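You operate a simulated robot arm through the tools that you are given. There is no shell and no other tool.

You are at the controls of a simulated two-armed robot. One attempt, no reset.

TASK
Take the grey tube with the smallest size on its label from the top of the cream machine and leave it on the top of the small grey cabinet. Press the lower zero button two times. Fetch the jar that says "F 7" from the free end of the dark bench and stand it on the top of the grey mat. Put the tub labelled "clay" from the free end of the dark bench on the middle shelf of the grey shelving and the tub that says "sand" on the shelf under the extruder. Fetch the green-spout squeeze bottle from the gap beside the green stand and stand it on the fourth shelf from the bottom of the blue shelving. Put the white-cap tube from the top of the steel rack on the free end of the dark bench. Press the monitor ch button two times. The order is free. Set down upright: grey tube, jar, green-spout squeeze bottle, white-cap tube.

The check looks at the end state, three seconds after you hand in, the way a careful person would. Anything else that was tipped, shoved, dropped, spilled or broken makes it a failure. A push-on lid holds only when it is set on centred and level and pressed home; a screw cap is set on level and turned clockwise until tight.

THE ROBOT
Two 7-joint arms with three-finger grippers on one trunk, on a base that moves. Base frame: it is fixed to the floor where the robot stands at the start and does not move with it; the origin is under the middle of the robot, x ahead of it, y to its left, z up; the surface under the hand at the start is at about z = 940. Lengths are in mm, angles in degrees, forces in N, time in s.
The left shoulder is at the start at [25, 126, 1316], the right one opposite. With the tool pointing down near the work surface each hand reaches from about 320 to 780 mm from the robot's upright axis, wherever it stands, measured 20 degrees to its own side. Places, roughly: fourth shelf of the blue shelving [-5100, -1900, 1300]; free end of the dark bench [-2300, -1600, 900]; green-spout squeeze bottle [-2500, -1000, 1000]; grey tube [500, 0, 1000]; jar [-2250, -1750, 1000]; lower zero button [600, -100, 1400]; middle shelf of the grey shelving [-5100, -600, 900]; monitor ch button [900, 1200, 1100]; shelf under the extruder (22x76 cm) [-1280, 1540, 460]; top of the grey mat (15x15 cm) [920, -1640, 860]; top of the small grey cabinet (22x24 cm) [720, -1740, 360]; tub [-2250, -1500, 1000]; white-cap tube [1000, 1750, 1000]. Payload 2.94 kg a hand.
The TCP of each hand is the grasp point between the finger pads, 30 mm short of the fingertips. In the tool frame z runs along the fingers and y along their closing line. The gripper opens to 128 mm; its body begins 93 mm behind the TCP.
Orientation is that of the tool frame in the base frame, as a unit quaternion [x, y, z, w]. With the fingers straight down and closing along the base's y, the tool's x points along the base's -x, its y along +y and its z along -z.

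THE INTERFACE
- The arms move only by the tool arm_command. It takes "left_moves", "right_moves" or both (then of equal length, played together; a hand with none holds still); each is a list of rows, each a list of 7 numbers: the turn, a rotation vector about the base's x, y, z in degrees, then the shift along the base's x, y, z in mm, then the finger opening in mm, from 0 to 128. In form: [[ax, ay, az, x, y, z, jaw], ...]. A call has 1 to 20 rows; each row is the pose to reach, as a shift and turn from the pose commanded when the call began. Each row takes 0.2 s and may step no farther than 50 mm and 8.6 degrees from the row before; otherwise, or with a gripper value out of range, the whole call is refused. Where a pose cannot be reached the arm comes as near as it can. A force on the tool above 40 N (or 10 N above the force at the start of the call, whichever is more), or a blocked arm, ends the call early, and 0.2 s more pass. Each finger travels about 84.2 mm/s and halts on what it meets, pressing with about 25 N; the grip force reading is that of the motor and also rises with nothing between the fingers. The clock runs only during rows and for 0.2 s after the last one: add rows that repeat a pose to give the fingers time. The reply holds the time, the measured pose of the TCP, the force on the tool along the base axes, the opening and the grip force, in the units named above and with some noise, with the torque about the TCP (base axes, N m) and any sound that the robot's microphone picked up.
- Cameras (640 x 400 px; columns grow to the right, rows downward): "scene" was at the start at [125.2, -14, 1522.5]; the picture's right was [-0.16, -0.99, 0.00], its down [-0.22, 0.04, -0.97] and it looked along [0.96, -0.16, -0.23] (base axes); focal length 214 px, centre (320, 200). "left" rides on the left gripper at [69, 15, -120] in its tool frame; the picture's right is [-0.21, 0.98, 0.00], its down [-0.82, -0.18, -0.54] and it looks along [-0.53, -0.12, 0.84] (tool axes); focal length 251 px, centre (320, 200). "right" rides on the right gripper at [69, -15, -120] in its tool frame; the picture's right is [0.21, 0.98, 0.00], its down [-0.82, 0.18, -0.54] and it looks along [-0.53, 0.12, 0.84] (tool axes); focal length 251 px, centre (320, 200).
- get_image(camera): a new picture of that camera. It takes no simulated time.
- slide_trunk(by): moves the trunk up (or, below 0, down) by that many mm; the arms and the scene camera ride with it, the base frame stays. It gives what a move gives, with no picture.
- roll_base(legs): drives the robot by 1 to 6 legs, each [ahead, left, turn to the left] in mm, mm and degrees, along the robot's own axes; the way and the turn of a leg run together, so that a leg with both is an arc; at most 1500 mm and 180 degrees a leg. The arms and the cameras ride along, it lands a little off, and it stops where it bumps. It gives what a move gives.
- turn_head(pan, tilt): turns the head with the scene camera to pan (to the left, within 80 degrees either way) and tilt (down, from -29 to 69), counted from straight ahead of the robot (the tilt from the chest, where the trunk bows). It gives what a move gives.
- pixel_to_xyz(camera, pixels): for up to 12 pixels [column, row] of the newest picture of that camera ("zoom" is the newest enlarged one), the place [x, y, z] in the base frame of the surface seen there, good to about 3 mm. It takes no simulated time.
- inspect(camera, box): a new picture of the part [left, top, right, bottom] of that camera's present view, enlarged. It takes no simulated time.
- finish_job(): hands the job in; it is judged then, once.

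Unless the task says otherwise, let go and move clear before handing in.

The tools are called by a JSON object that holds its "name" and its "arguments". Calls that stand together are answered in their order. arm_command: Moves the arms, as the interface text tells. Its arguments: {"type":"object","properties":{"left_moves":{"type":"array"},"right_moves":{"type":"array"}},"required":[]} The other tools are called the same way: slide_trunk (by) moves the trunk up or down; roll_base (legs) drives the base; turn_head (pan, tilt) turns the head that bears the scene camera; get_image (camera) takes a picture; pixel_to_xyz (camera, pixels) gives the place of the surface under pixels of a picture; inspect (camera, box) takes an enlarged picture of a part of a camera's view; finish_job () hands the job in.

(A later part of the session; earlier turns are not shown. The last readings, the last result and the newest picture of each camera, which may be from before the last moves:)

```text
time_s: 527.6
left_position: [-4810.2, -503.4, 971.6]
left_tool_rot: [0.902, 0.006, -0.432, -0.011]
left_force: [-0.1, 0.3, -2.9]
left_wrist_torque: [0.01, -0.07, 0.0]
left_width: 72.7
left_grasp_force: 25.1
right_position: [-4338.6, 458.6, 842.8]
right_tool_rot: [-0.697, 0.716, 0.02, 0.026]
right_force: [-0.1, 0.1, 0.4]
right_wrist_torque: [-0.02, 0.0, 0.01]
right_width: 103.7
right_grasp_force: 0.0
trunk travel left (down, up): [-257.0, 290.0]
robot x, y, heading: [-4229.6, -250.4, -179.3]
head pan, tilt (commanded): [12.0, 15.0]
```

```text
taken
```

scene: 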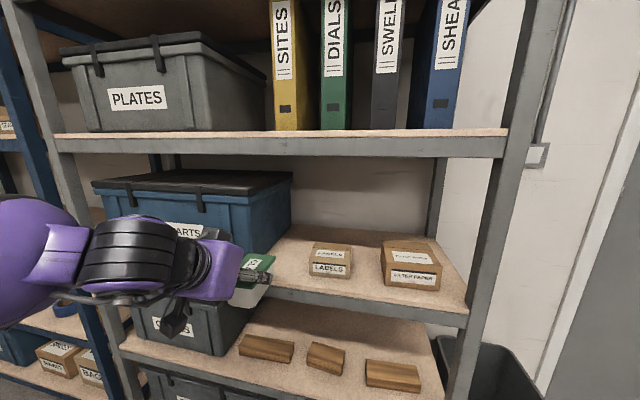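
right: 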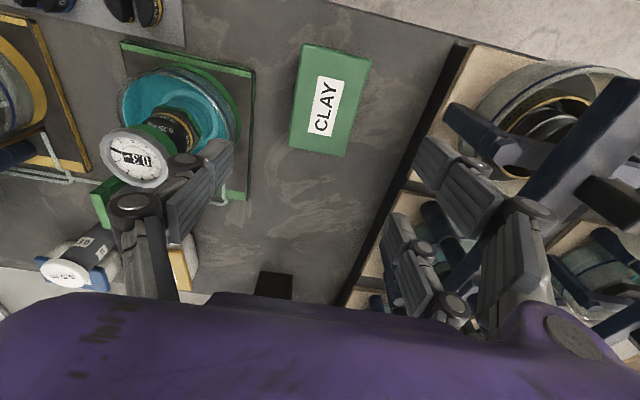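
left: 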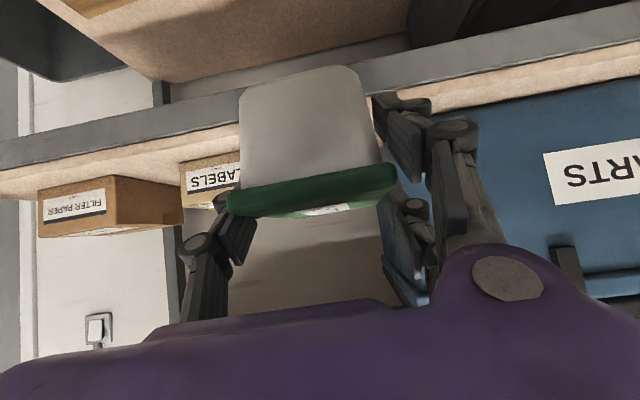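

Shift 10 mm away from the bin and advance 110 mm.

{"name": "roll_base", "arguments": {"legs": [[112, -10, -0.6]]}}

{"name": "get_image", "arguments": {"camera": "left"}}

{"name": "get_image", "arguments": {"camera": "scene"}}

```text
time_s: 528.8
left_position: [-4925.1, -487.9, 971.7]
left_tool_rot: [0.902, 0.002, -0.432, -0.013]
left_force: [-1.1, -0.4, -3.6]
left_wrist_torque: [-0.02, -0.07, 0.03]
left_width: 72.7
left_grasp_force: 25.1
right_position: [-4442.6, 468.6, 842.8]
right_tool_rot: [-0.692, 0.721, 0.02, 0.027]
right_force: [0.2, 0.6, 0.6]
right_wrist_torque: [0.03, 0.0, 0.04]
right_width: 104.0
right_grasp_force: 0.0
trunk travel left (down, up): [-257.0, 290.0]
robot x, y, heading: [-4335.6, -241.3, 179.7]
head pan, tilt (commanded): [12.0, 15.0]
```

```text
taken
```

left: 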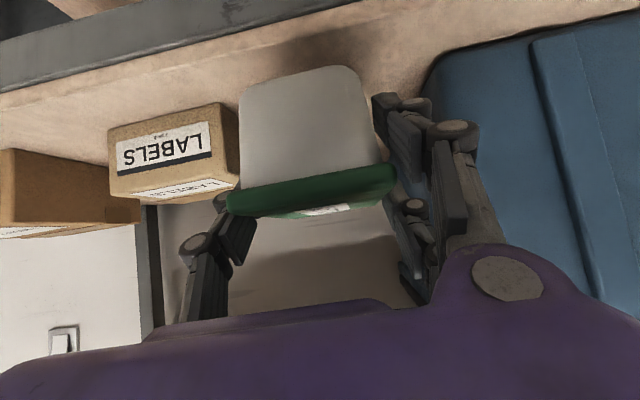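

```text
taken
```

scene: 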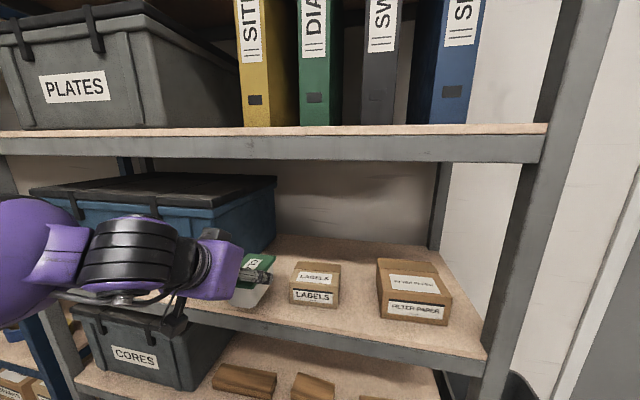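

Advance with the arm 60 mm and lower most of the way.

{"name": "arm_command", "arguments": {"left_moves": [[0, 0, 0, -20, -3, -8, 20], [0, 0, 0, -40, -5, -16, 20], [0, 0, 0, -60, -5, -24, 20], [0, 0, 0, -60, -5, -34, 20], [0, 0, 0, -60, -5, -34, 20]]}}

{"name": "get_image", "arguments": {"camera": "left"}}

{"name": "inspect", "arguments": {"camera": "scene", "box": [150, 200, 370, 350]}}

```text
time_s: 530.0
left_position: [-4984.6, -492.6, 937.8]
left_tool_rot: [0.901, 0.0, -0.433, -0.013]
left_force: [-0.6, -0.3, -3.4]
left_wrist_torque: [0.0, -0.08, -0.02]
left_width: 72.7
left_grasp_force: 25.3
right_position: [-4442.8, 470.7, 842.6]
right_tool_rot: [-0.693, 0.72, 0.019, 0.027]
right_force: [0.2, 0.6, -0.7]
right_wrist_torque: [-0.01, 0.01, 0.02]
right_width: 104.1
right_grasp_force: 0.1
trunk travel left (down, up): [-257.0, 290.0]
robot x, y, heading: [-4340.6, -239.5, 179.8]
head pan, tilt (commanded): [12.0, 15.0]
```

```text
taken
```

left: 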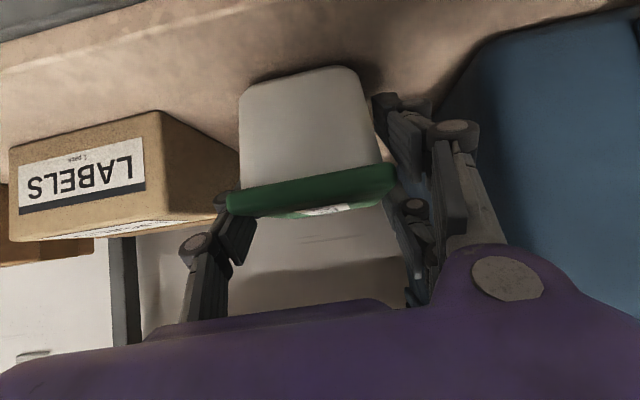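

```text
2.67 times, centred on (260, 275) of scene
```

zoom: 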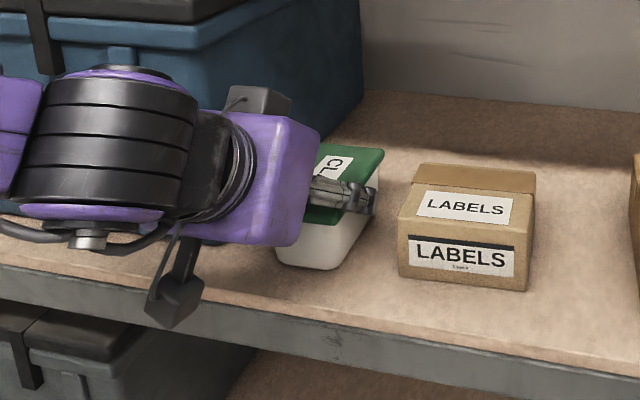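

Clearances are fine. Lower to contact in small steps.

{"name": "arm_command", "arguments": {"left_moves": [[0, 0, 0, 0, 0, -3, 20], [0, 0, 0, 0, 0, -6, 20]]}}

{"name": "arm_command", "arguments": {"left_moves": [[0, 0, 0, 0, 0, -2, 20], [0, 0, 0, 0, 0, -3, 20]]}}

```text
time_s: 530.6
left_position: [-4984.9, -491.8, 932.5]
left_tool_rot: [0.901, 0.0, -0.434, -0.013]
left_force: [0.2, -0.8, 2.7]
left_wrist_torque: [-0.32, -0.33, -0.04]
left_width: 72.9
left_grasp_force: 25.1
right_position: [-4441.5, 470.0, 843.0]
right_tool_rot: [-0.693, 0.72, 0.02, 0.027]
right_force: [0.4, 1.1, -0.7]
right_wrist_torque: [-0.01, 0.01, 0.0]
right_width: 104.0
right_grasp_force: 0.1
trunk travel left (down, up): [-257.0, 290.0]
robot x, y, heading: [-4340.8, -240.7, 180.2]
head pan, tilt (commanded): [12.0, 15.0]
```

```text
time_s: 531.2
left_position: [-4983.8, -492.7, 931.3]
left_tool_rot: [0.9, 0.001, -0.436, -0.012]
left_force: [-3.4, -3.0, 20.5]
left_wrist_torque: [-1.05, 0.13, -0.01]
left_width: 72.6
left_grasp_force: 24.7
right_position: [-4441.3, 470.2, 843.3]
right_tool_rot: [-0.692, 0.721, 0.02, 0.026]
right_force: [-0.5, -0.3, 0.0]
right_wrist_torque: [0.0, 0.03, -0.01]
right_width: 103.8
right_grasp_force: 0.1
trunk travel left (down, up): [-257.0, 290.0]
robot x, y, heading: [-4341.6, -243.0, 180.1]
head pan, tilt (commanded): [12.0, 15.0]
```

Contact. Ease up, open to 92, and back straight out.

{"name": "arm_command", "arguments": {"left_moves": [[0, 0, 0, 0, 0, 2, 20], [0, 0, 0, 0, 0, 2, 78], [0, 0, 0, 0, 0, 2, 86], [0, 0, 0, 0, 0, 2, 92], [0, 0, 0, 0, 0, 3, 92], [0, 0, 0, 25, 0, 4, 92], [0, 0, 0, 60, 0, 6, 92], [0, 0, 0, 100, 0, 8, 92], [0, 0, 0, 130, 0, 10, 92]]}}

{"name": "get_image", "arguments": {"camera": "left"}}

{"name": "inspect", "arguments": {"camera": "scene", "box": [150, 200, 370, 350]}}

```text
time_s: 533.4
left_position: [-4903.4, -471.6, 1048.7]
left_tool_rot: [0.84, -0.017, -0.54, -0.047]
left_force: [0.1, -0.1, 0.3]
left_wrist_torque: [-0.01, -0.01, 0.03]
left_width: 92.1
left_grasp_force: 0.0
left hand out of reach, approached as far as the arm can: row 8, 9
right_position: [-4441.8, 470.2, 842.1]
right_tool_rot: [-0.693, 0.72, 0.019, 0.027]
right_force: [0.8, 0.1, -0.3]
right_wrist_torque: [0.0, 0.01, 0.0]
right_width: 104.0
right_grasp_force: 0.0
trunk travel left (down, up): [-257.0, 290.0]
robot x, y, heading: [-4342.4, -237.6, 180.2]
head pan, tilt (commanded): [12.0, 15.0]
stopped in row 9 (left hand): the arm was blocked; the commanded pose is now the measured one
```

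```text
taken
```

left: 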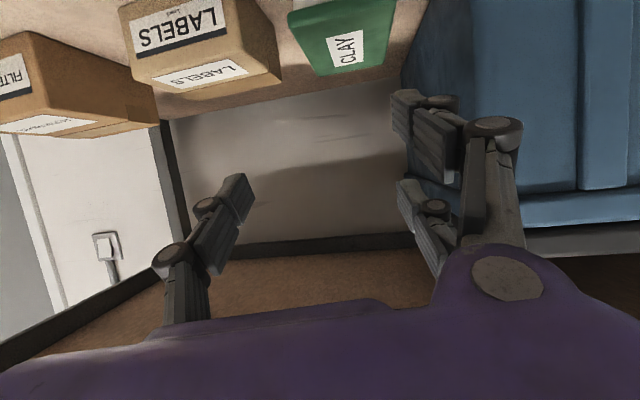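

```text
2.67 times, centred on (260, 275) of scene
```

zoom: 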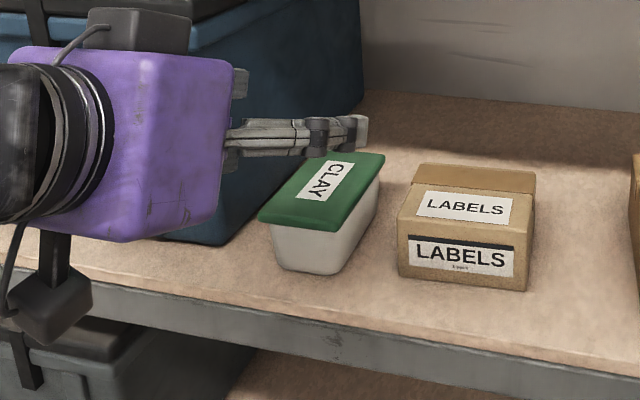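

The tub is on the shelf; the hand drifted up near the bin and reported blocked (no force now). Back out with the base.

{"name": "roll_base", "arguments": {"legs": [[-150, 0, 0]]}}

{"name": "get_image", "arguments": {"camera": "scene"}}

{"name": "roll_base", "arguments": {"legs": [[-250, 0, 0]]}}

{"name": "get_image", "arguments": {"camera": "scene"}}

```text
time_s: 534.8
left_position: [-4753.5, -470.0, 1049.5]
left_tool_rot: [0.839, -0.02, -0.541, -0.05]
left_force: [-0.6, 0.9, -0.2]
left_wrist_torque: [-0.01, 0.01, -0.01]
left_width: 92.1
left_grasp_force: 0.0
right_position: [-4289.9, 470.7, 842.5]
right_tool_rot: [-0.692, 0.721, 0.019, 0.028]
right_force: [0.7, -0.3, 0.3]
right_wrist_torque: [0.03, 0.07, -0.01]
right_width: 104.1
right_grasp_force: 0.0
trunk travel left (down, up): [-257.0, 290.0]
robot x, y, heading: [-4193.2, -239.6, 179.7]
head pan, tilt (commanded): [12.0, 15.0]
```

```text
taken
```

scene: 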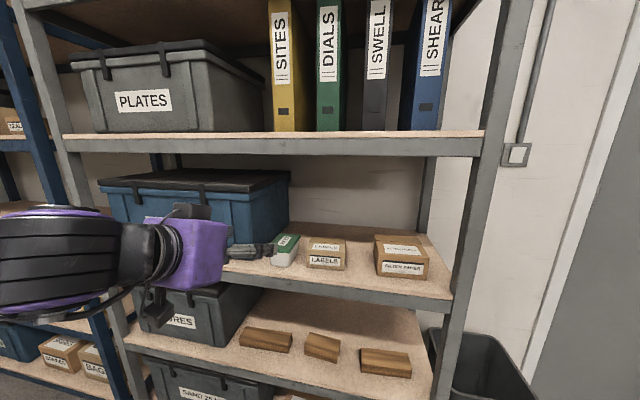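

```text
time_s: 536.6
left_position: [-4507.7, -471.4, 1049.3]
left_tool_rot: [0.839, -0.019, -0.541, -0.049]
left_force: [-0.5, -0.9, -0.6]
left_wrist_torque: [-0.01, -0.03, 0.01]
left_width: 92.2
left_grasp_force: 0.1
right_position: [-4046.0, 469.8, 844.5]
right_tool_rot: [-0.692, 0.721, 0.019, 0.027]
right_force: [0.4, 0.9, -0.2]
right_wrist_torque: [0.0, 0.03, 0.02]
right_width: 103.8
right_grasp_force: 0.1
trunk travel left (down, up): [-257.0, 290.0]
robot x, y, heading: [-3949.1, -245.9, 179.8]
head pan, tilt (commanded): [12.0, 15.0]
```

```text
taken
```

scene: 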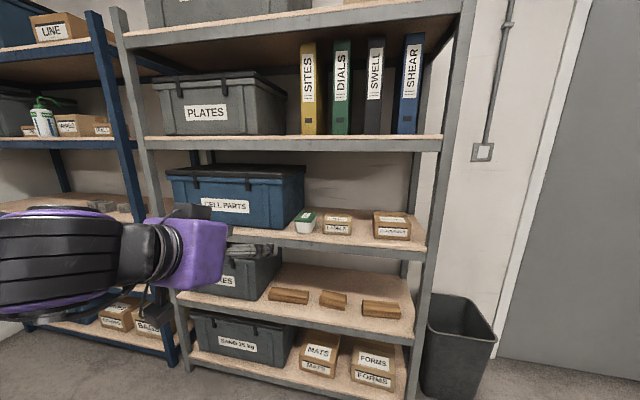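

{"name": "inspect", "arguments": {"camera": "scene", "box": [160, 150, 430, 260]}}

{"name": "inspect", "arguments": {"camera": "scene", "box": [0, 80, 130, 160]}}

```text
2.37 times, centred on (295, 205) of scene
```

zoom: 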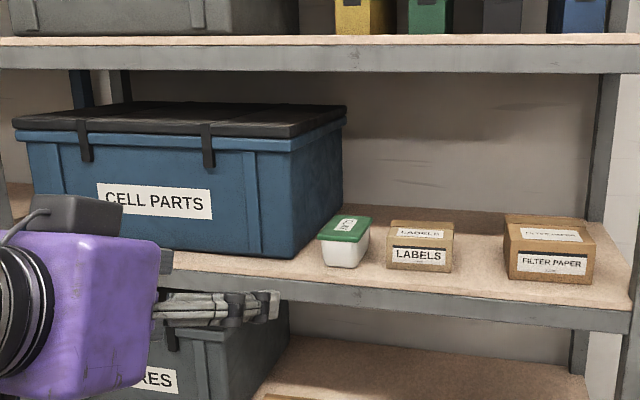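

```text
4.92 times, centred on (65, 120) of scene
```

zoom: 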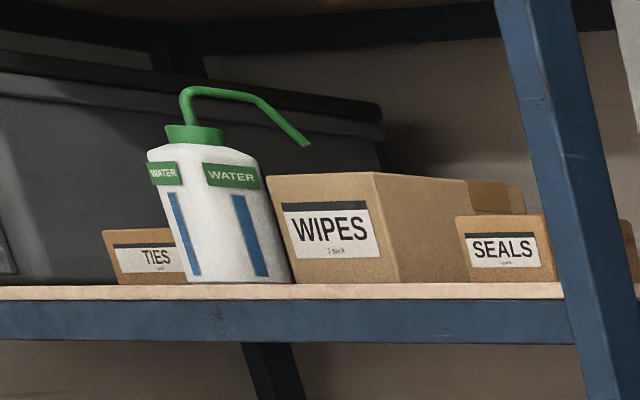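

Both deliveries look right. Now raise the trunk and head back to the dark bench for SAND and the jar: turn to heading 90 and back down.

{"name": "slide_trunk", "arguments": {"by": 290}}

{"name": "roll_base", "arguments": {"legs": [[-100, 0, -90], [-1150, 0, 0]]}}

{"name": "roll_base", "arguments": {"legs": [[0, -560, 0]]}}

{"name": "get_image", "arguments": {"camera": "right"}}

```text
time_s: 539.5
left_position: [-4508.2, -471.8, 1337.5]
left_tool_rot: [0.84, -0.019, -0.54, -0.05]
left_force: [-0.4, 0.6, -0.3]
left_wrist_torque: [-0.01, 0.01, 0.0]
left_width: 91.9
left_grasp_force: 0.1
right_position: [-4047.7, 469.2, 1133.3]
right_tool_rot: [-0.693, 0.72, 0.019, 0.027]
right_force: [-0.3, -0.3, 0.0]
right_wrist_torque: [0.01, 0.0, 0.01]
right_width: 103.7
right_grasp_force: 0.1
trunk travel left (down, up): [-547.0, 0.0]
robot x, y, heading: [-3947.2, -241.4, 180.1]
head pan, tilt (commanded): [12.0, 15.0]
```

```text
time_s: 549.2
left_position: [-4128.3, -873.5, 1340.2]
left_tool_rot: [-0.572, 0.615, 0.341, 0.421]
left_force: [0.2, -0.6, -0.2]
left_wrist_torque: [0.02, 0.01, -0.02]
left_width: 92.1
left_grasp_force: 0.1
right_position: [-3201.4, -1362.2, 1132.9]
right_tool_rot: [0.034, 0.999, -0.005, 0.032]
right_force: [-0.1, 0.1, 0.1]
right_wrist_torque: [0.0, -0.02, -0.01]
right_width: 103.8
right_grasp_force: 0.1
trunk travel left (down, up): [-547.0, 0.0]
robot x, y, heading: [-3913.8, -1446.2, 88.4]
head pan, tilt (commanded): [12.0, 15.0]
```

```text
time_s: 554.6
left_position: [-3567.4, -891.8, 1338.9]
left_tool_rot: [-0.571, 0.616, 0.341, 0.422]
left_force: [0.5, -0.3, -0.3]
left_wrist_torque: [-0.01, 0.01, 0.0]
left_width: 91.9
left_grasp_force: 0.1
right_position: [-2643.0, -1384.1, 1133.5]
right_tool_rot: [0.036, 0.999, -0.006, 0.032]
right_force: [0.4, -0.2, -0.2]
right_wrist_torque: [0.01, 0.02, 0.0]
right_width: 103.9
right_grasp_force: 0.1
trunk travel left (down, up): [-547.0, 0.0]
robot x, y, heading: [-3351.2, -1461.6, 88.1]
head pan, tilt (commanded): [12.0, 15.0]
```

```text
taken
```

right: 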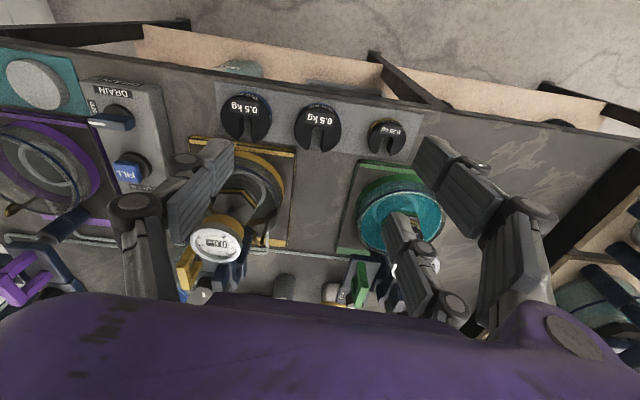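

Move over the SAND tub in two steps.

{"name": "roll_base", "arguments": {"legs": [[80, -320, 1.5]]}}

{"name": "get_image", "arguments": {"camera": "right"}}

```text
time_s: 558.0
left_position: [-3258.4, -824.0, 1338.6]
left_tool_rot: [-0.578, 0.609, 0.345, 0.419]
left_force: [0.3, -0.2, -0.5]
left_wrist_torque: [0.01, 0.04, 0.02]
left_width: 92.1
left_grasp_force: 0.0
right_position: [-2321.7, -1292.4, 1134.0]
right_tool_rot: [0.024, 0.999, -0.005, 0.033]
right_force: [-0.4, 0.2, 0.0]
right_wrist_torque: [0.01, 0.02, 0.01]
right_width: 104.1
right_grasp_force: 0.0
trunk travel left (down, up): [-547.0, 0.0]
robot x, y, heading: [-3036.0, -1390.2, 89.2]
head pan, tilt (commanded): [12.0, 15.0]
```

```text
taken
```

right: 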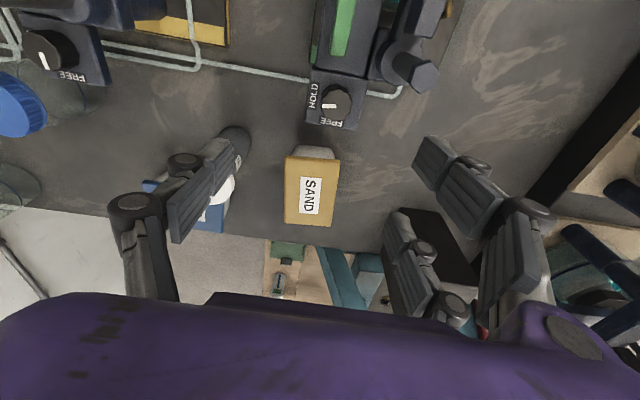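

{"name": "pixel_to_xyz", "arguments": {"camera": "right", "pixels": [[288, 160], [338, 163], [330, 222], [287, 220], [312, 190], [222, 193], [235, 140], [345, 125], [400, 215], [335, 75], [350, 110]]}}

{"name": "inspect", "arguments": {"camera": "right", "box": [150, 60, 420, 260]}}

```text
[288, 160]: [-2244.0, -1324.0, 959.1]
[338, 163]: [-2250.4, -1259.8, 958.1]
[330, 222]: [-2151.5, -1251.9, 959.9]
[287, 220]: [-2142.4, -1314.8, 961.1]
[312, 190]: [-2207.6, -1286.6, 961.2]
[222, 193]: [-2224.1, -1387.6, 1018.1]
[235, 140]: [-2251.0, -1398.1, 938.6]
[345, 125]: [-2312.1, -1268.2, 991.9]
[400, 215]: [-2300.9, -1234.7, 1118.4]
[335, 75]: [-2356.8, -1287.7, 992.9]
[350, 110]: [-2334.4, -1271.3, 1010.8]
```

```text
2.00 times, centred on (285, 160) of right
```

zoom: 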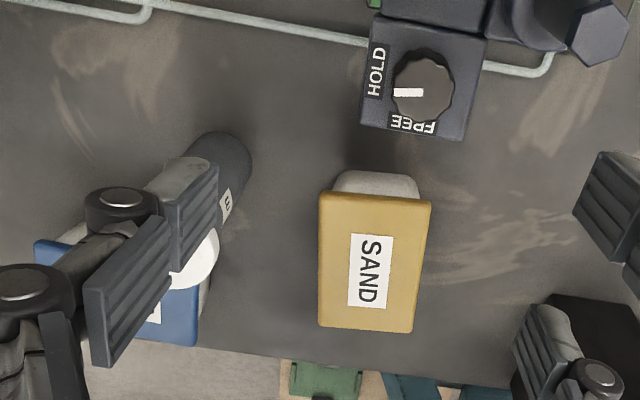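

SAND lid: centre ≈[-2197,-1288], long side along x, rotated +4.6°. The white tube's cap edge is at y −1363, so I'll keep the opening at 84 and grip at x=−2185. Move the base 100 mm closer.

{"name": "roll_base", "arguments": {"legs": [[2, -100, 0]]}}

{"name": "arm_command", "arguments": {"right_moves": [[0, 0, 3.5, 10, 2, 0, 84], [0, 0, 7, 20, 3, 0, 84], [0, 0, 7, 20, 3, 0, 84]]}}

{"name": "get_image", "arguments": {"camera": "right"}}

```text
time_s: 559.5
left_position: [-3160.6, -823.0, 1338.8]
left_tool_rot: [-0.579, 0.608, 0.346, 0.418]
left_force: [0.4, 0.0, -0.4]
left_wrist_torque: [0.0, -0.02, -0.04]
left_width: 92.2
left_grasp_force: 0.0
right_position: [-2224.2, -1289.4, 1133.8]
right_tool_rot: [0.023, 0.999, -0.006, 0.034]
right_force: [-0.4, 0.4, -0.1]
right_wrist_torque: [-0.02, -0.02, -0.01]
right_width: 104.1
right_grasp_force: 0.1
trunk travel left (down, up): [-547.0, 0.0]
robot x, y, heading: [-2933.3, -1384.1, 89.7]
head pan, tilt (commanded): [12.0, 15.0]
```

```text
time_s: 560.3
left_position: [-3160.3, -822.6, 1338.6]
left_tool_rot: [-0.579, 0.609, 0.346, 0.417]
left_force: [-0.1, 0.3, -0.8]
left_wrist_torque: [0.0, 0.02, -0.03]
left_width: 92.1
left_grasp_force: 0.1
right_position: [-2202.1, -1286.6, 1135.2]
right_tool_rot: [-0.039, 0.999, -0.004, 0.032]
right_force: [0.2, -0.4, -0.4]
right_wrist_torque: [0.02, -0.01, 0.04]
right_width: 84.1
right_grasp_force: 0.0
trunk travel left (down, up): [-547.0, 0.0]
robot x, y, heading: [-2933.2, -1385.0, 89.4]
head pan, tilt (commanded): [12.0, 15.0]
```

```text
taken
```

right: 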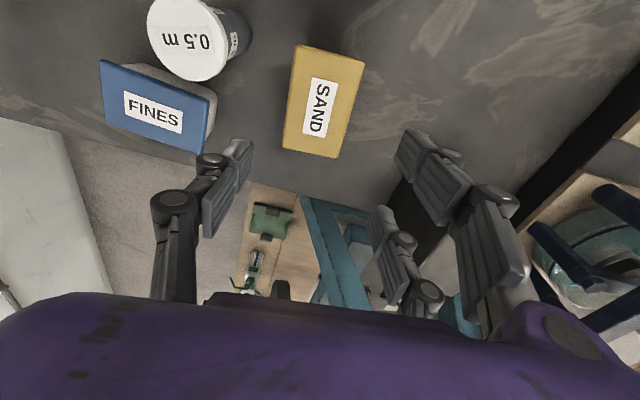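

{"name": "arm_command", "arguments": {"right_moves": [[0, 0, 0, 14, 0, -30, 84], [0, 0, 0, 14, 0, -70, 84], [0, 0, 0, 14, 0, -110, 84], [0, 0, 0, 14, 0, -125, 84], [0, 0, 0, 14, 0, -125, 84]]}}

{"name": "get_image", "arguments": {"camera": "right"}}

```text
time_s: 561.5
left_position: [-3160.7, -822.4, 1338.6]
left_tool_rot: [-0.579, 0.608, 0.346, 0.418]
left_force: [0.2, 0.6, 0.3]
left_wrist_torque: [0.03, 0.02, -0.04]
left_width: 92.2
left_grasp_force: 0.1
right_position: [-2189.3, -1286.8, 1006.7]
right_tool_rot: [-0.038, 0.999, -0.003, 0.034]
right_force: [-0.1, -0.2, -0.2]
right_wrist_torque: [0.05, -0.02, 0.0]
right_width: 83.8
right_grasp_force: 0.1
trunk travel left (down, up): [-547.0, 0.0]
robot x, y, heading: [-2934.2, -1388.3, 89.5]
head pan, tilt (commanded): [12.0, 15.0]
```

```text
taken
```

right: 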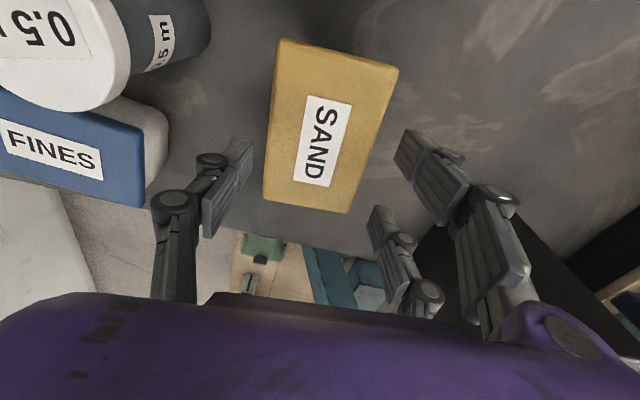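

{"name": "pixel_to_xyz", "arguments": {"camera": "right", "pixels": [[282, 45], [393, 70], [347, 206], [268, 195], [128, 60], [120, 90], [320, 120]]}}

```text
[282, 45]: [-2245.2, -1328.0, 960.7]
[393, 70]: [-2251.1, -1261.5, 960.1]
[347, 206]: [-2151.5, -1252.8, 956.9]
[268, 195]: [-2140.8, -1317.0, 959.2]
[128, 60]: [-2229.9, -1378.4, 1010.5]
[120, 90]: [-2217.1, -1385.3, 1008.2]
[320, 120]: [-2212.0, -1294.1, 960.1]
```

Well centred; the cap edge is at −1378. Descend to z≈938 and close.

{"name": "arm_command", "arguments": {"right_moves": [[0, 0, 0, 0, -1, -35, 84], [0, 0, 0, 0, -1, -60, 84], [0, 0, 0, 0, -1, -69, 84], [0, 0, 0, 0, -1, -69, 84]]}}

{"name": "arm_command", "arguments": {"right_moves": [[0, 0, 0, 0, 0, 0, 20], [0, 0, 0, 0, 0, 0, 20], [0, 0, 0, 0, 0, 0, 20], [0, 0, 0, 0, 0, 0, 20]]}}

{"name": "get_image", "arguments": {"camera": "right"}}

```text
time_s: 562.5
left_position: [-3161.0, -822.7, 1338.1]
left_tool_rot: [-0.58, 0.609, 0.346, 0.417]
left_force: [0.7, 0.6, -1.1]
left_wrist_torque: [-0.01, -0.01, 0.0]
left_width: 92.1
left_grasp_force: 0.1
right_position: [-2190.7, -1289.1, 943.7]
right_tool_rot: [-0.039, 0.999, -0.002, 0.033]
right_force: [0.2, -0.7, -0.2]
right_wrist_torque: [0.02, 0.0, -0.01]
right_width: 84.2
right_grasp_force: 0.1
right hand out of reach, approached as far as the arm can: row 3, 4
trunk travel left (down, up): [-547.0, 0.0]
robot x, y, heading: [-2930.5, -1386.6, 89.4]
head pan, tilt (commanded): [12.0, 15.0]
```

```text
time_s: 563.5
left_position: [-3160.5, -822.3, 1339.4]
left_tool_rot: [-0.579, 0.609, 0.345, 0.418]
left_force: [-0.3, -0.1, 0.8]
left_wrist_torque: [0.01, 0.01, 0.02]
left_width: 92.1
left_grasp_force: 0.0
right_position: [-2190.6, -1289.0, 941.9]
right_tool_rot: [-0.038, 0.999, -0.002, 0.033]
right_force: [0.6, -0.7, 0.8]
right_wrist_torque: [-0.07, -0.14, -0.05]
right_width: 72.6
right_grasp_force: 25.4
trunk travel left (down, up): [-547.0, 0.0]
robot x, y, heading: [-2933.8, -1383.8, 89.3]
head pan, tilt (commanded): [12.0, 15.0]
```

```text
taken
```

right: 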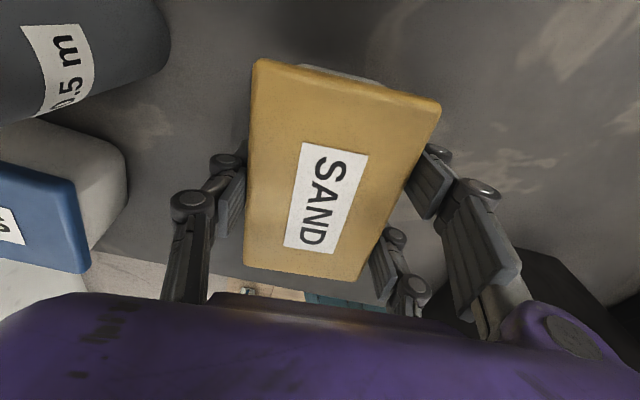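

Gripped. Lift and check.

{"name": "arm_command", "arguments": {"right_moves": [[0, 0, 0, 0, 0, 8, 20], [0, 0, 0, 0, 0, 20, 20], [0, 0, 0, 0, 0, 55, 20], [0, 0, 0, 0, 0, 95, 20], [0, 0, 0, 0, 0, 135, 20], [0, 0, 0, 0, 0, 175, 20], [0, 0, 0, 0, 0, 205, 20]]}}

{"name": "get_image", "arguments": {"camera": "right"}}

```text
time_s: 565.1
left_position: [-3160.8, -821.3, 1339.3]
left_tool_rot: [-0.579, 0.608, 0.346, 0.418]
left_force: [0.3, 0.4, -0.3]
left_wrist_torque: [0.02, -0.01, -0.01]
left_width: 91.9
left_grasp_force: 0.2
right_position: [-2192.9, -1291.2, 1148.1]
right_tool_rot: [-0.038, 0.999, -0.004, 0.032]
right_force: [0.3, 0.1, -4.2]
right_wrist_torque: [0.01, -0.04, 0.0]
right_width: 72.6
right_grasp_force: 25.0
trunk travel left (down, up): [-547.0, 0.0]
robot x, y, heading: [-2932.4, -1387.2, 89.5]
head pan, tilt (commanded): [12.0, 15.0]
```

```text
taken
```

right: 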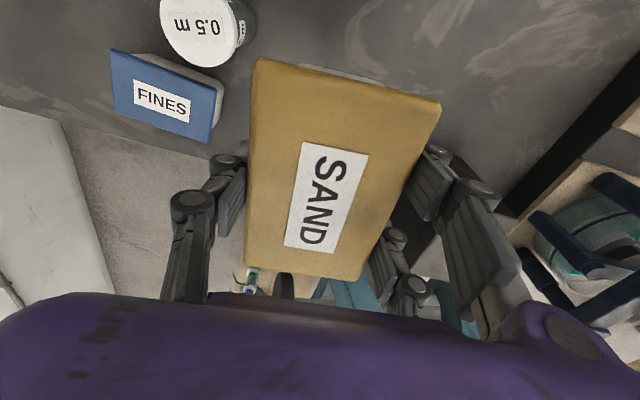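

SAND is up (bottom ≈1104). Carry it straight to the gap at the bench front ([-2551,-1069]).

{"name": "roll_base", "arguments": {"legs": [[219, 360, 0]]}}

{"name": "get_image", "arguments": {"camera": "right"}}

```text
time_s: 568.8
left_position: [-3520.7, -604.0, 1339.7]
left_tool_rot: [-0.58, 0.607, 0.347, 0.417]
left_force: [0.2, -0.1, 0.4]
left_wrist_torque: [-0.02, -0.01, 0.04]
left_width: 92.0
left_grasp_force: 0.1
right_position: [-2550.9, -1067.2, 1147.8]
right_tool_rot: [-0.041, 0.999, -0.002, 0.032]
right_force: [-0.7, -0.1, -3.6]
right_wrist_torque: [0.03, -0.02, 0.01]
right_width: 72.8
right_grasp_force: 24.9
trunk travel left (down, up): [-547.0, 0.0]
robot x, y, heading: [-3293.0, -1166.7, 89.9]
head pan, tilt (commanded): [12.0, 15.0]
```

```text
taken
```

right: 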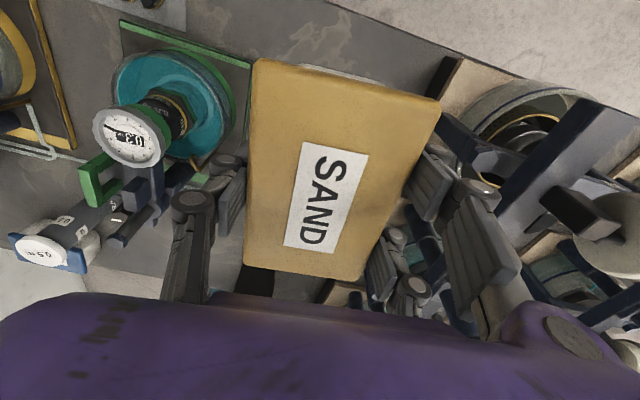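

Lower it into the gap.

{"name": "arm_command", "arguments": {"right_moves": [[0, 0, 0, 4, -2, -45, 20], [0, 0, 0, 8, -3, -90, 20], [0, 0, 0, 8, -3, -135, 20], [0, 0, 0, 8, -3, -175, 20], [0, 0, 0, 8, -3, -196, 20], [0, 0, 0, 8, -3, -196, 20]]}}

{"name": "arm_command", "arguments": {"right_moves": [[0, 0, 0, 0, 0, -4, 20], [0, 0, 0, 0, 0, -8, 20]]}}

```text
time_s: 570.2
left_position: [-3521.9, -603.8, 1339.8]
left_tool_rot: [-0.58, 0.608, 0.347, 0.417]
left_force: [-0.9, 0.4, 0.4]
left_wrist_torque: [0.01, -0.01, -0.01]
left_width: 92.1
left_grasp_force: 0.1
right_position: [-2543.0, -1070.0, 953.1]
right_tool_rot: [-0.04, 0.999, -0.003, 0.033]
right_force: [0.6, 0.2, -2.8]
right_wrist_torque: [0.01, -0.01, 0.0]
right_width: 72.7
right_grasp_force: 24.9
trunk travel left (down, up): [-547.0, 0.0]
robot x, y, heading: [-3293.5, -1165.3, 89.8]
head pan, tilt (commanded): [12.0, 15.0]
```

```text
time_s: 570.8
left_position: [-3521.3, -603.1, 1338.8]
left_tool_rot: [-0.581, 0.607, 0.347, 0.416]
left_force: [0.5, -0.3, 1.1]
left_wrist_torque: [-0.01, 0.02, -0.01]
left_width: 92.2
left_grasp_force: 0.0
right_position: [-2545.0, -1070.1, 946.2]
right_tool_rot: [-0.041, 0.999, -0.003, 0.033]
right_force: [0.4, 0.5, -2.6]
right_wrist_torque: [0.0, -0.01, -0.01]
right_width: 72.5
right_grasp_force: 25.0
trunk travel left (down, up): [-547.0, 0.0]
robot x, y, heading: [-3291.5, -1166.5, 90.0]
head pan, tilt (commanded): [12.0, 15.0]
```

{"name": "arm_command", "arguments": {"right_moves": [[0, 0, 0, 0, 0, -2, 20], [0, 0, 0, 0, 0, -4, 20]]}}

{"name": "arm_command", "arguments": {"right_moves": [[0, 0, 0, 0, 0, -1.5, 20], [0, 0, 0, 0, 0, -3, 20]]}}

```text
time_s: 571.4
left_position: [-3521.5, -604.2, 1339.5]
left_tool_rot: [-0.58, 0.608, 0.347, 0.417]
left_force: [-0.7, 0.3, 0.1]
left_wrist_torque: [0.03, -0.01, -0.02]
left_width: 92.1
left_grasp_force: 0.1
right_position: [-2544.2, -1070.8, 943.9]
right_tool_rot: [-0.041, 0.999, -0.003, 0.033]
right_force: [0.3, 0.1, -2.8]
right_wrist_torque: [0.02, -0.04, 0.01]
right_width: 72.8
right_grasp_force: 24.6
right hand out of reach, approached as far as the arm can: row 1, 2
trunk travel left (down, up): [-547.0, 0.0]
robot x, y, heading: [-3294.8, -1169.7, 89.7]
head pan, tilt (commanded): [12.0, 15.0]
```

```text
time_s: 572.0
left_position: [-3521.9, -604.4, 1339.1]
left_tool_rot: [-0.58, 0.607, 0.347, 0.417]
left_force: [0.1, -0.4, -1.1]
left_wrist_torque: [0.01, -0.03, -0.01]
left_width: 91.9
left_grasp_force: 0.0
right_position: [-2546.1, -1071.0, 944.4]
right_tool_rot: [-0.04, 0.999, -0.003, 0.034]
right_force: [0.0, -0.3, -3.4]
right_wrist_torque: [0.01, 0.02, 0.01]
right_width: 72.6
right_grasp_force: 25.4
trunk travel left (down, up): [-547.0, 0.0]
robot x, y, heading: [-3291.5, -1164.4, 90.0]
head pan, tilt (commanded): [12.0, 15.0]
```

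The arm is at its limit ~2 mm above the bench; lower the trunk by 3 mm.

{"name": "slide_trunk", "arguments": {"by": -3}}

{"name": "slide_trunk", "arguments": {"by": -2}}

```text
time_s: 572.6
left_position: [-3524.3, -605.5, 1337.5]
left_tool_rot: [-0.58, 0.607, 0.347, 0.419]
left_force: [0.0, 0.0, 0.1]
left_wrist_torque: [-0.03, 0.02, 0.03]
left_width: 91.9
left_grasp_force: 0.0
right_position: [-2544.9, -1072.6, 942.4]
right_tool_rot: [-0.04, 0.999, -0.003, 0.035]
right_force: [-1.8, -3.4, 19.6]
right_wrist_torque: [-0.17, -0.22, 0.28]
right_width: 72.9
right_grasp_force: 24.9
trunk travel left (down, up): [-544.0, 3.0]
robot x, y, heading: [-3289.5, -1168.1, 89.9]
head pan, tilt (commanded): [12.0, 15.0]
```

```text
time_s: 573.1
left_position: [-3521.8, -604.6, 1333.2]
left_tool_rot: [-0.58, 0.607, 0.347, 0.418]
left_force: [-0.1, -0.7, -0.1]
left_wrist_torque: [0.01, -0.02, 0.01]
left_width: 91.8
left_grasp_force: 0.2
right_position: [-2546.1, -1070.8, 938.9]
right_tool_rot: [-0.039, 0.999, -0.004, 0.035]
right_force: [1.0, -2.3, 16.4]
right_wrist_torque: [-0.19, -0.44, -0.17]
right_width: 73.0
right_grasp_force: 24.8
trunk travel left (down, up): [-542.0, 5.0]
robot x, y, heading: [-3292.3, -1167.3, 89.8]
head pan, tilt (commanded): [12.0, 15.0]
```

In contact. Release and rise.

{"name": "arm_command", "arguments": {"right_moves": [[0, 0, 0, 0, 0, 1.5, 20], [0, 0, 0, 0, 0, 1.5, 80], [0, 0, 0, 0, 0, 1.5, 94], [0, 0, 0, 0, 0, 1.5, 104], [0, 0, 0, 0, 0, 1.5, 104], [0, 0, 0, 0, 0, 40, 104], [0, 0, 0, 0, 0, 85, 104], [0, 0, 0, 0, 0, 130, 104], [0, 0, 0, 0, 0, 175, 104], [0, 0, 0, 0, 0, 205, 104]]}}

{"name": "get_image", "arguments": {"camera": "right"}}

```text
time_s: 575.3
left_position: [-3522.4, -604.3, 1333.0]
left_tool_rot: [-0.58, 0.608, 0.346, 0.418]
left_force: [-0.8, 0.4, -0.3]
left_wrist_torque: [-0.02, -0.02, -0.01]
left_width: 92.0
left_grasp_force: 0.0
right_position: [-2545.7, -1069.9, 1143.8]
right_tool_rot: [-0.04, 0.999, -0.002, 0.034]
right_force: [-0.3, 0.5, -0.1]
right_wrist_torque: [-0.01, 0.0, 0.02]
right_width: 104.1
right_grasp_force: 0.1
trunk travel left (down, up): [-542.0, 5.0]
robot x, y, heading: [-3295.9, -1164.6, 89.7]
head pan, tilt (commanded): [12.0, 15.0]
```

```text
taken
```

right: 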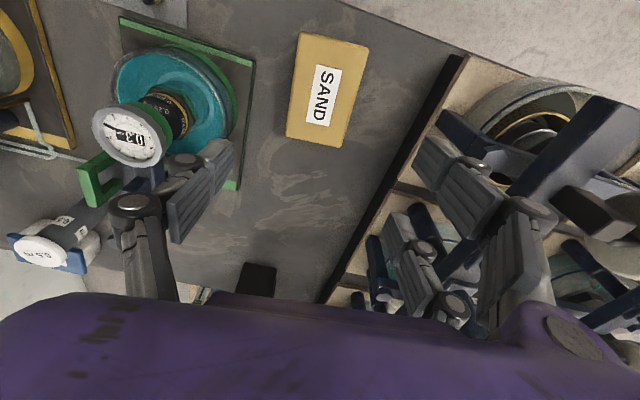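

SAND is staged. Next the jar: move the right hand toward the jars and look at their labels.

{"name": "roll_base", "arguments": {"legs": [[-560, -40, 0]]}}

{"name": "get_image", "arguments": {"camera": "right"}}

{"name": "inspect", "arguments": {"camera": "right", "box": [180, 120, 460, 320]}}

```text
time_s: 578.5
left_position: [-3485.8, -1162.3, 1332.6]
left_tool_rot: [-0.583, 0.605, 0.349, 0.415]
left_force: [-0.5, 0.2, 0.5]
left_wrist_torque: [-0.01, -0.03, -0.06]
left_width: 91.8
left_grasp_force: 0.1
right_position: [-2507.7, -1620.8, 1142.3]
right_tool_rot: [-0.044, 0.998, -0.003, 0.034]
right_force: [1.0, -0.3, -0.4]
right_wrist_torque: [-0.01, 0.02, 0.03]
right_width: 104.1
right_grasp_force: 0.0
trunk travel left (down, up): [-542.0, 5.0]
robot x, y, heading: [-3251.0, -1722.1, 90.2]
head pan, tilt (commanded): [12.0, 15.0]
```

```text
taken
```

right: 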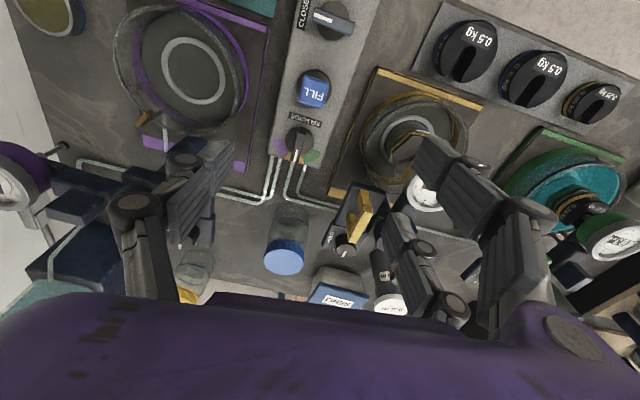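

```text
2.00 times, centred on (320, 220) of right
```

zoom: 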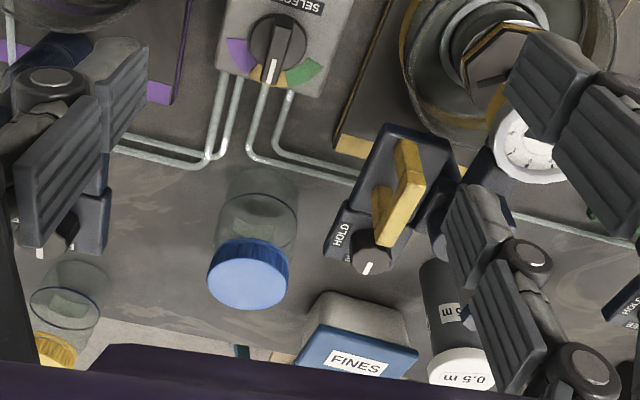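

The labels face the far (+x) side, so I'll fetch the jar later from that aisle. First pick up SAND with the left hand: reposition to heading 0 in front of the gap.

{"name": "roll_base", "arguments": {"legs": [[0, 310, 0], [520, 0, 0], [0, 0, -90]]}}

{"name": "slide_trunk", "arguments": {"by": -285}}

{"name": "turn_head", "arguments": {"pan": 15, "tilt": 20}}

{"name": "get_image", "arguments": {"camera": "scene"}}

```text
time_s: 588.2
left_position: [-3008.3, -957.2, 1334.0]
left_tool_rot: [0.008, 0.84, -0.042, 0.541]
left_force: [-0.2, -0.5, 0.1]
left_wrist_torque: [0.01, 0.03, -0.01]
left_width: 92.2
left_grasp_force: 0.0
right_position: [-3449.1, -1943.5, 1143.0]
right_tool_rot: [0.667, 0.744, -0.025, 0.023]
right_force: [0.1, -0.2, 0.4]
right_wrist_torque: [0.02, -0.02, 0.04]
right_width: 103.9
right_grasp_force: 0.1
trunk travel left (down, up): [-542.0, 5.0]
robot x, y, heading: [-3565.0, -1200.8, 1.3]
head pan, tilt (commanded): [12.0, 15.0]
```

```text
time_s: 591.1
left_position: [-3007.8, -956.1, 1050.1]
left_tool_rot: [0.009, 0.84, -0.044, 0.541]
left_force: [-0.4, 0.6, 0.1]
left_wrist_torque: [0.01, -0.01, 0.01]
left_width: 92.3
left_grasp_force: 0.0
right_position: [-3449.1, -1942.1, 857.8]
right_tool_rot: [0.667, 0.744, -0.025, 0.023]
right_force: [-0.4, -0.7, -0.5]
right_wrist_torque: [0.01, -0.04, 0.02]
right_width: 104.0
right_grasp_force: 0.2
trunk travel left (down, up): [-257.0, 290.0]
robot x, y, heading: [-3564.9, -1200.8, 1.5]
head pan, tilt (commanded): [12.0, 15.0]
```

```text
time_s: 591.8
left_position: [-3008.6, -956.1, 1048.9]
left_tool_rot: [0.008, 0.84, -0.042, 0.541]
left_force: [0.2, -0.1, -0.2]
left_wrist_torque: [0.04, 0.02, 0.02]
left_width: 92.0
left_grasp_force: 0.0
right_position: [-3448.8, -1943.7, 857.0]
right_tool_rot: [0.668, 0.744, -0.024, 0.022]
right_force: [-0.7, 0.4, 0.7]
right_wrist_torque: [0.01, -0.04, -0.02]
right_width: 103.6
right_grasp_force: 0.0
trunk travel left (down, up): [-257.0, 290.0]
robot x, y, heading: [-3564.0, -1201.2, 1.6]
head pan, tilt (commanded): [15.0, 20.0]
```

```text
taken
```

scene: 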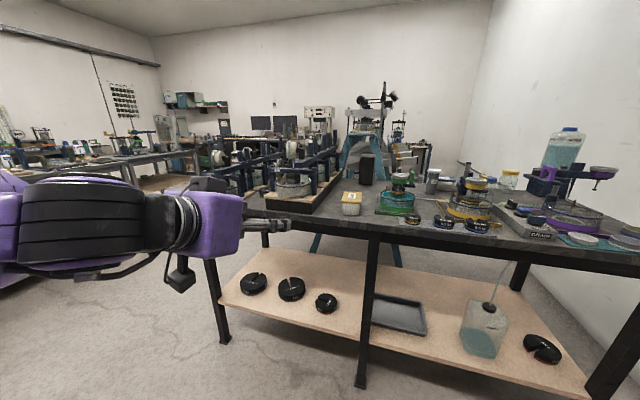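

Trunk is down and the hand holds tilt 66°. For the low extruder shelf I need a steeper hand (≈30° tilt); rotate it here in free space and lower to z≈955.

{"name": "arm_command", "arguments": {"left_moves": [[0, 7, 0, 0, 0, -18, 104], [0, 14, 0, 0, 0, -36, 104], [0, 21, 0, 0, 0, -54, 104], [0, 28, 0, 0, 0, -72, 104], [0, 35, 0, 0, 0, -90, 104], [0, 35, 0, 0, 0, -94, 104], [0, 35, 0, 0, 0, -94, 104]]}}

{"name": "get_image", "arguments": {"camera": "left"}}

{"name": "inspect", "arguments": {"camera": "scene", "box": [300, 160, 440, 260]}}

```text
time_s: 593.4
left_position: [-3008.1, -956.8, 956.4]
left_tool_rot: [-0.005, 0.964, -0.044, 0.262]
left_force: [0.9, 0.1, -0.5]
left_wrist_torque: [-0.03, -0.02, -0.02]
left_width: 103.8
left_grasp_force: 0.1
right_position: [-3448.8, -1943.4, 856.8]
right_tool_rot: [0.668, 0.744, -0.025, 0.023]
right_force: [0.2, 0.4, -0.1]
right_wrist_torque: [0.02, -0.01, -0.02]
right_width: 103.7
right_grasp_force: 0.1
trunk travel left (down, up): [-257.0, 290.0]
robot x, y, heading: [-3563.2, -1201.7, 1.4]
head pan, tilt (commanded): [15.0, 20.0]
```

```text
taken
```

left: 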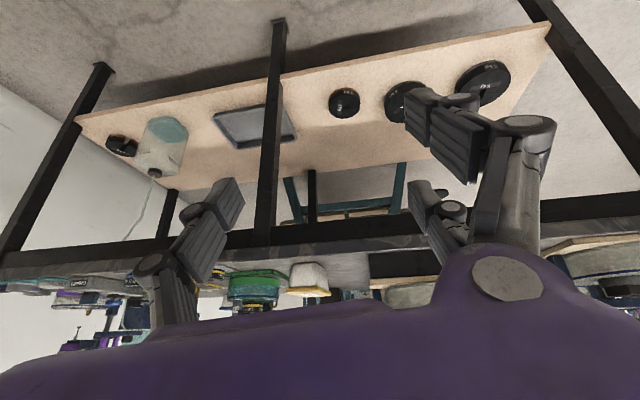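

```text
4.00 times, centred on (370, 210) of scene
```

zoom: 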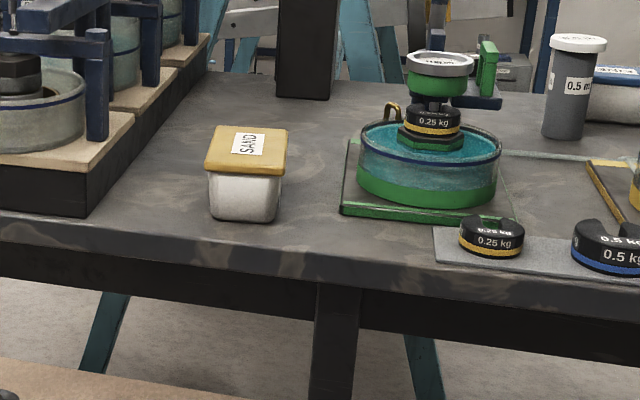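

{"name": "pixel_to_xyz", "arguments": {"camera": "zoom", "pixels": [[209, 162], [216, 128], [284, 131], [278, 170], [245, 190], [215, 212], [270, 217], [245, 150]]}}

{"name": "arm_command", "arguments": {"left_moves": [[5, 0, 0, 0, 0, 0, 104], [5, 0, 0, 0, 0, 0, 104]]}}

```text
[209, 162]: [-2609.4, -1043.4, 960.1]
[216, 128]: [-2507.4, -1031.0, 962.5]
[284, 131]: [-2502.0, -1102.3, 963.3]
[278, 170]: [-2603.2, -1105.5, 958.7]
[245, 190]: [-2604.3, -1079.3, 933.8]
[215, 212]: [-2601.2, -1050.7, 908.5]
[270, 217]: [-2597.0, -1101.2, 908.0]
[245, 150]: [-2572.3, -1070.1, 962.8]
```

```text
time_s: 594.0
left_position: [-3007.2, -956.9, 955.5]
left_tool_rot: [0.006, 0.965, 0.0, 0.263]
left_force: [-0.3, 0.4, -0.6]
left_wrist_torque: [-0.03, 0.01, 0.0]
left_width: 104.1
left_grasp_force: 0.1
right_position: [-3449.7, -1943.2, 859.0]
right_tool_rot: [0.668, 0.744, -0.025, 0.022]
right_force: [0.5, 0.6, 1.3]
right_wrist_torque: [0.03, 0.01, 0.0]
right_width: 104.0
right_grasp_force: 0.0
trunk travel left (down, up): [-257.0, 290.0]
robot x, y, heading: [-3563.7, -1197.6, 1.4]
head pan, tilt (commanded): [15.0, 20.0]
```

SAND centre [-2555,-1071]. Approach with the base to 100 mm short.

{"name": "roll_base", "arguments": {"legs": [[338, -104, -1.4]]}}

{"name": "get_image", "arguments": {"camera": "left"}}

```text
time_s: 596.3
left_position: [-2660.5, -1070.6, 956.5]
left_tool_rot: [0.019, 0.965, -0.004, 0.263]
left_force: [-0.1, 0.0, -0.2]
left_wrist_torque: [0.01, -0.03, -0.01]
left_width: 104.3
left_grasp_force: 0.1
right_position: [-3127.1, -2046.2, 857.9]
right_tool_rot: [0.677, 0.735, -0.025, 0.021]
right_force: [0.7, 0.8, 0.1]
right_wrist_torque: [0.01, -0.01, 0.01]
right_width: 103.8
right_grasp_force: 0.1
trunk travel left (down, up): [-257.0, 290.0]
robot x, y, heading: [-3224.9, -1299.0, -0.1]
head pan, tilt (commanded): [15.0, 20.0]
```

```text
taken
```

left: 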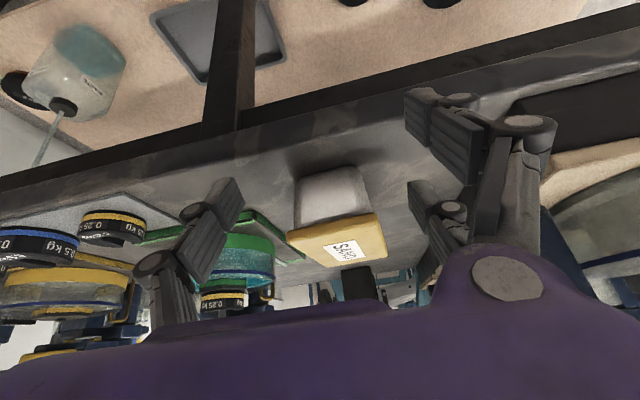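

{"name": "roll_base", "arguments": {"legs": [[70, 0, 0]]}}

{"name": "arm_command", "arguments": {"left_moves": [[0, 0, 0, 14, 0, -3, 104], [0, 0, 0, 30, 0, -6, 104], [0, 0, 0, 30, 0, -6, 104]]}}

{"name": "get_image", "arguments": {"camera": "left"}}

```text
time_s: 597.3
left_position: [-2591.5, -1070.7, 955.8]
left_tool_rot: [0.019, 0.964, -0.005, 0.263]
left_force: [-0.1, -0.2, 0.4]
left_wrist_torque: [-0.01, 0.01, -0.01]
left_width: 104.2
left_grasp_force: 0.1
right_position: [-3060.1, -2044.8, 857.0]
right_tool_rot: [0.677, 0.735, -0.026, 0.021]
right_force: [-0.1, 0.6, -0.3]
right_wrist_torque: [0.02, 0.01, 0.01]
right_width: 104.0
right_grasp_force: 0.1
trunk travel left (down, up): [-257.0, 290.0]
robot x, y, heading: [-3156.8, -1302.8, -0.2]
head pan, tilt (commanded): [15.0, 20.0]
```

```text
time_s: 598.1
left_position: [-2562.0, -1071.0, 950.6]
left_tool_rot: [0.019, 0.964, -0.004, 0.263]
left_force: [-0.2, -0.4, 0.5]
left_wrist_torque: [0.0, -0.01, 0.0]
left_width: 103.7
left_grasp_force: 0.1
right_position: [-3060.8, -2046.0, 857.0]
right_tool_rot: [0.677, 0.735, -0.025, 0.022]
right_force: [-0.3, -0.2, -0.6]
right_wrist_torque: [-0.01, -0.01, -0.02]
right_width: 103.9
right_grasp_force: 0.0
trunk travel left (down, up): [-257.0, 290.0]
robot x, y, heading: [-3161.6, -1299.2, 0.1]
head pan, tilt (commanded): [15.0, 20.0]
```

```text
taken
```

left: 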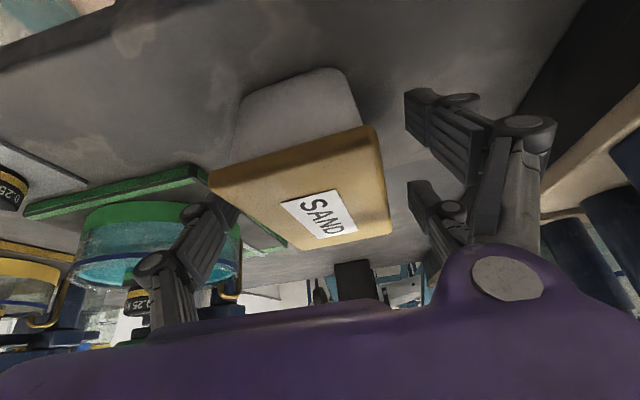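

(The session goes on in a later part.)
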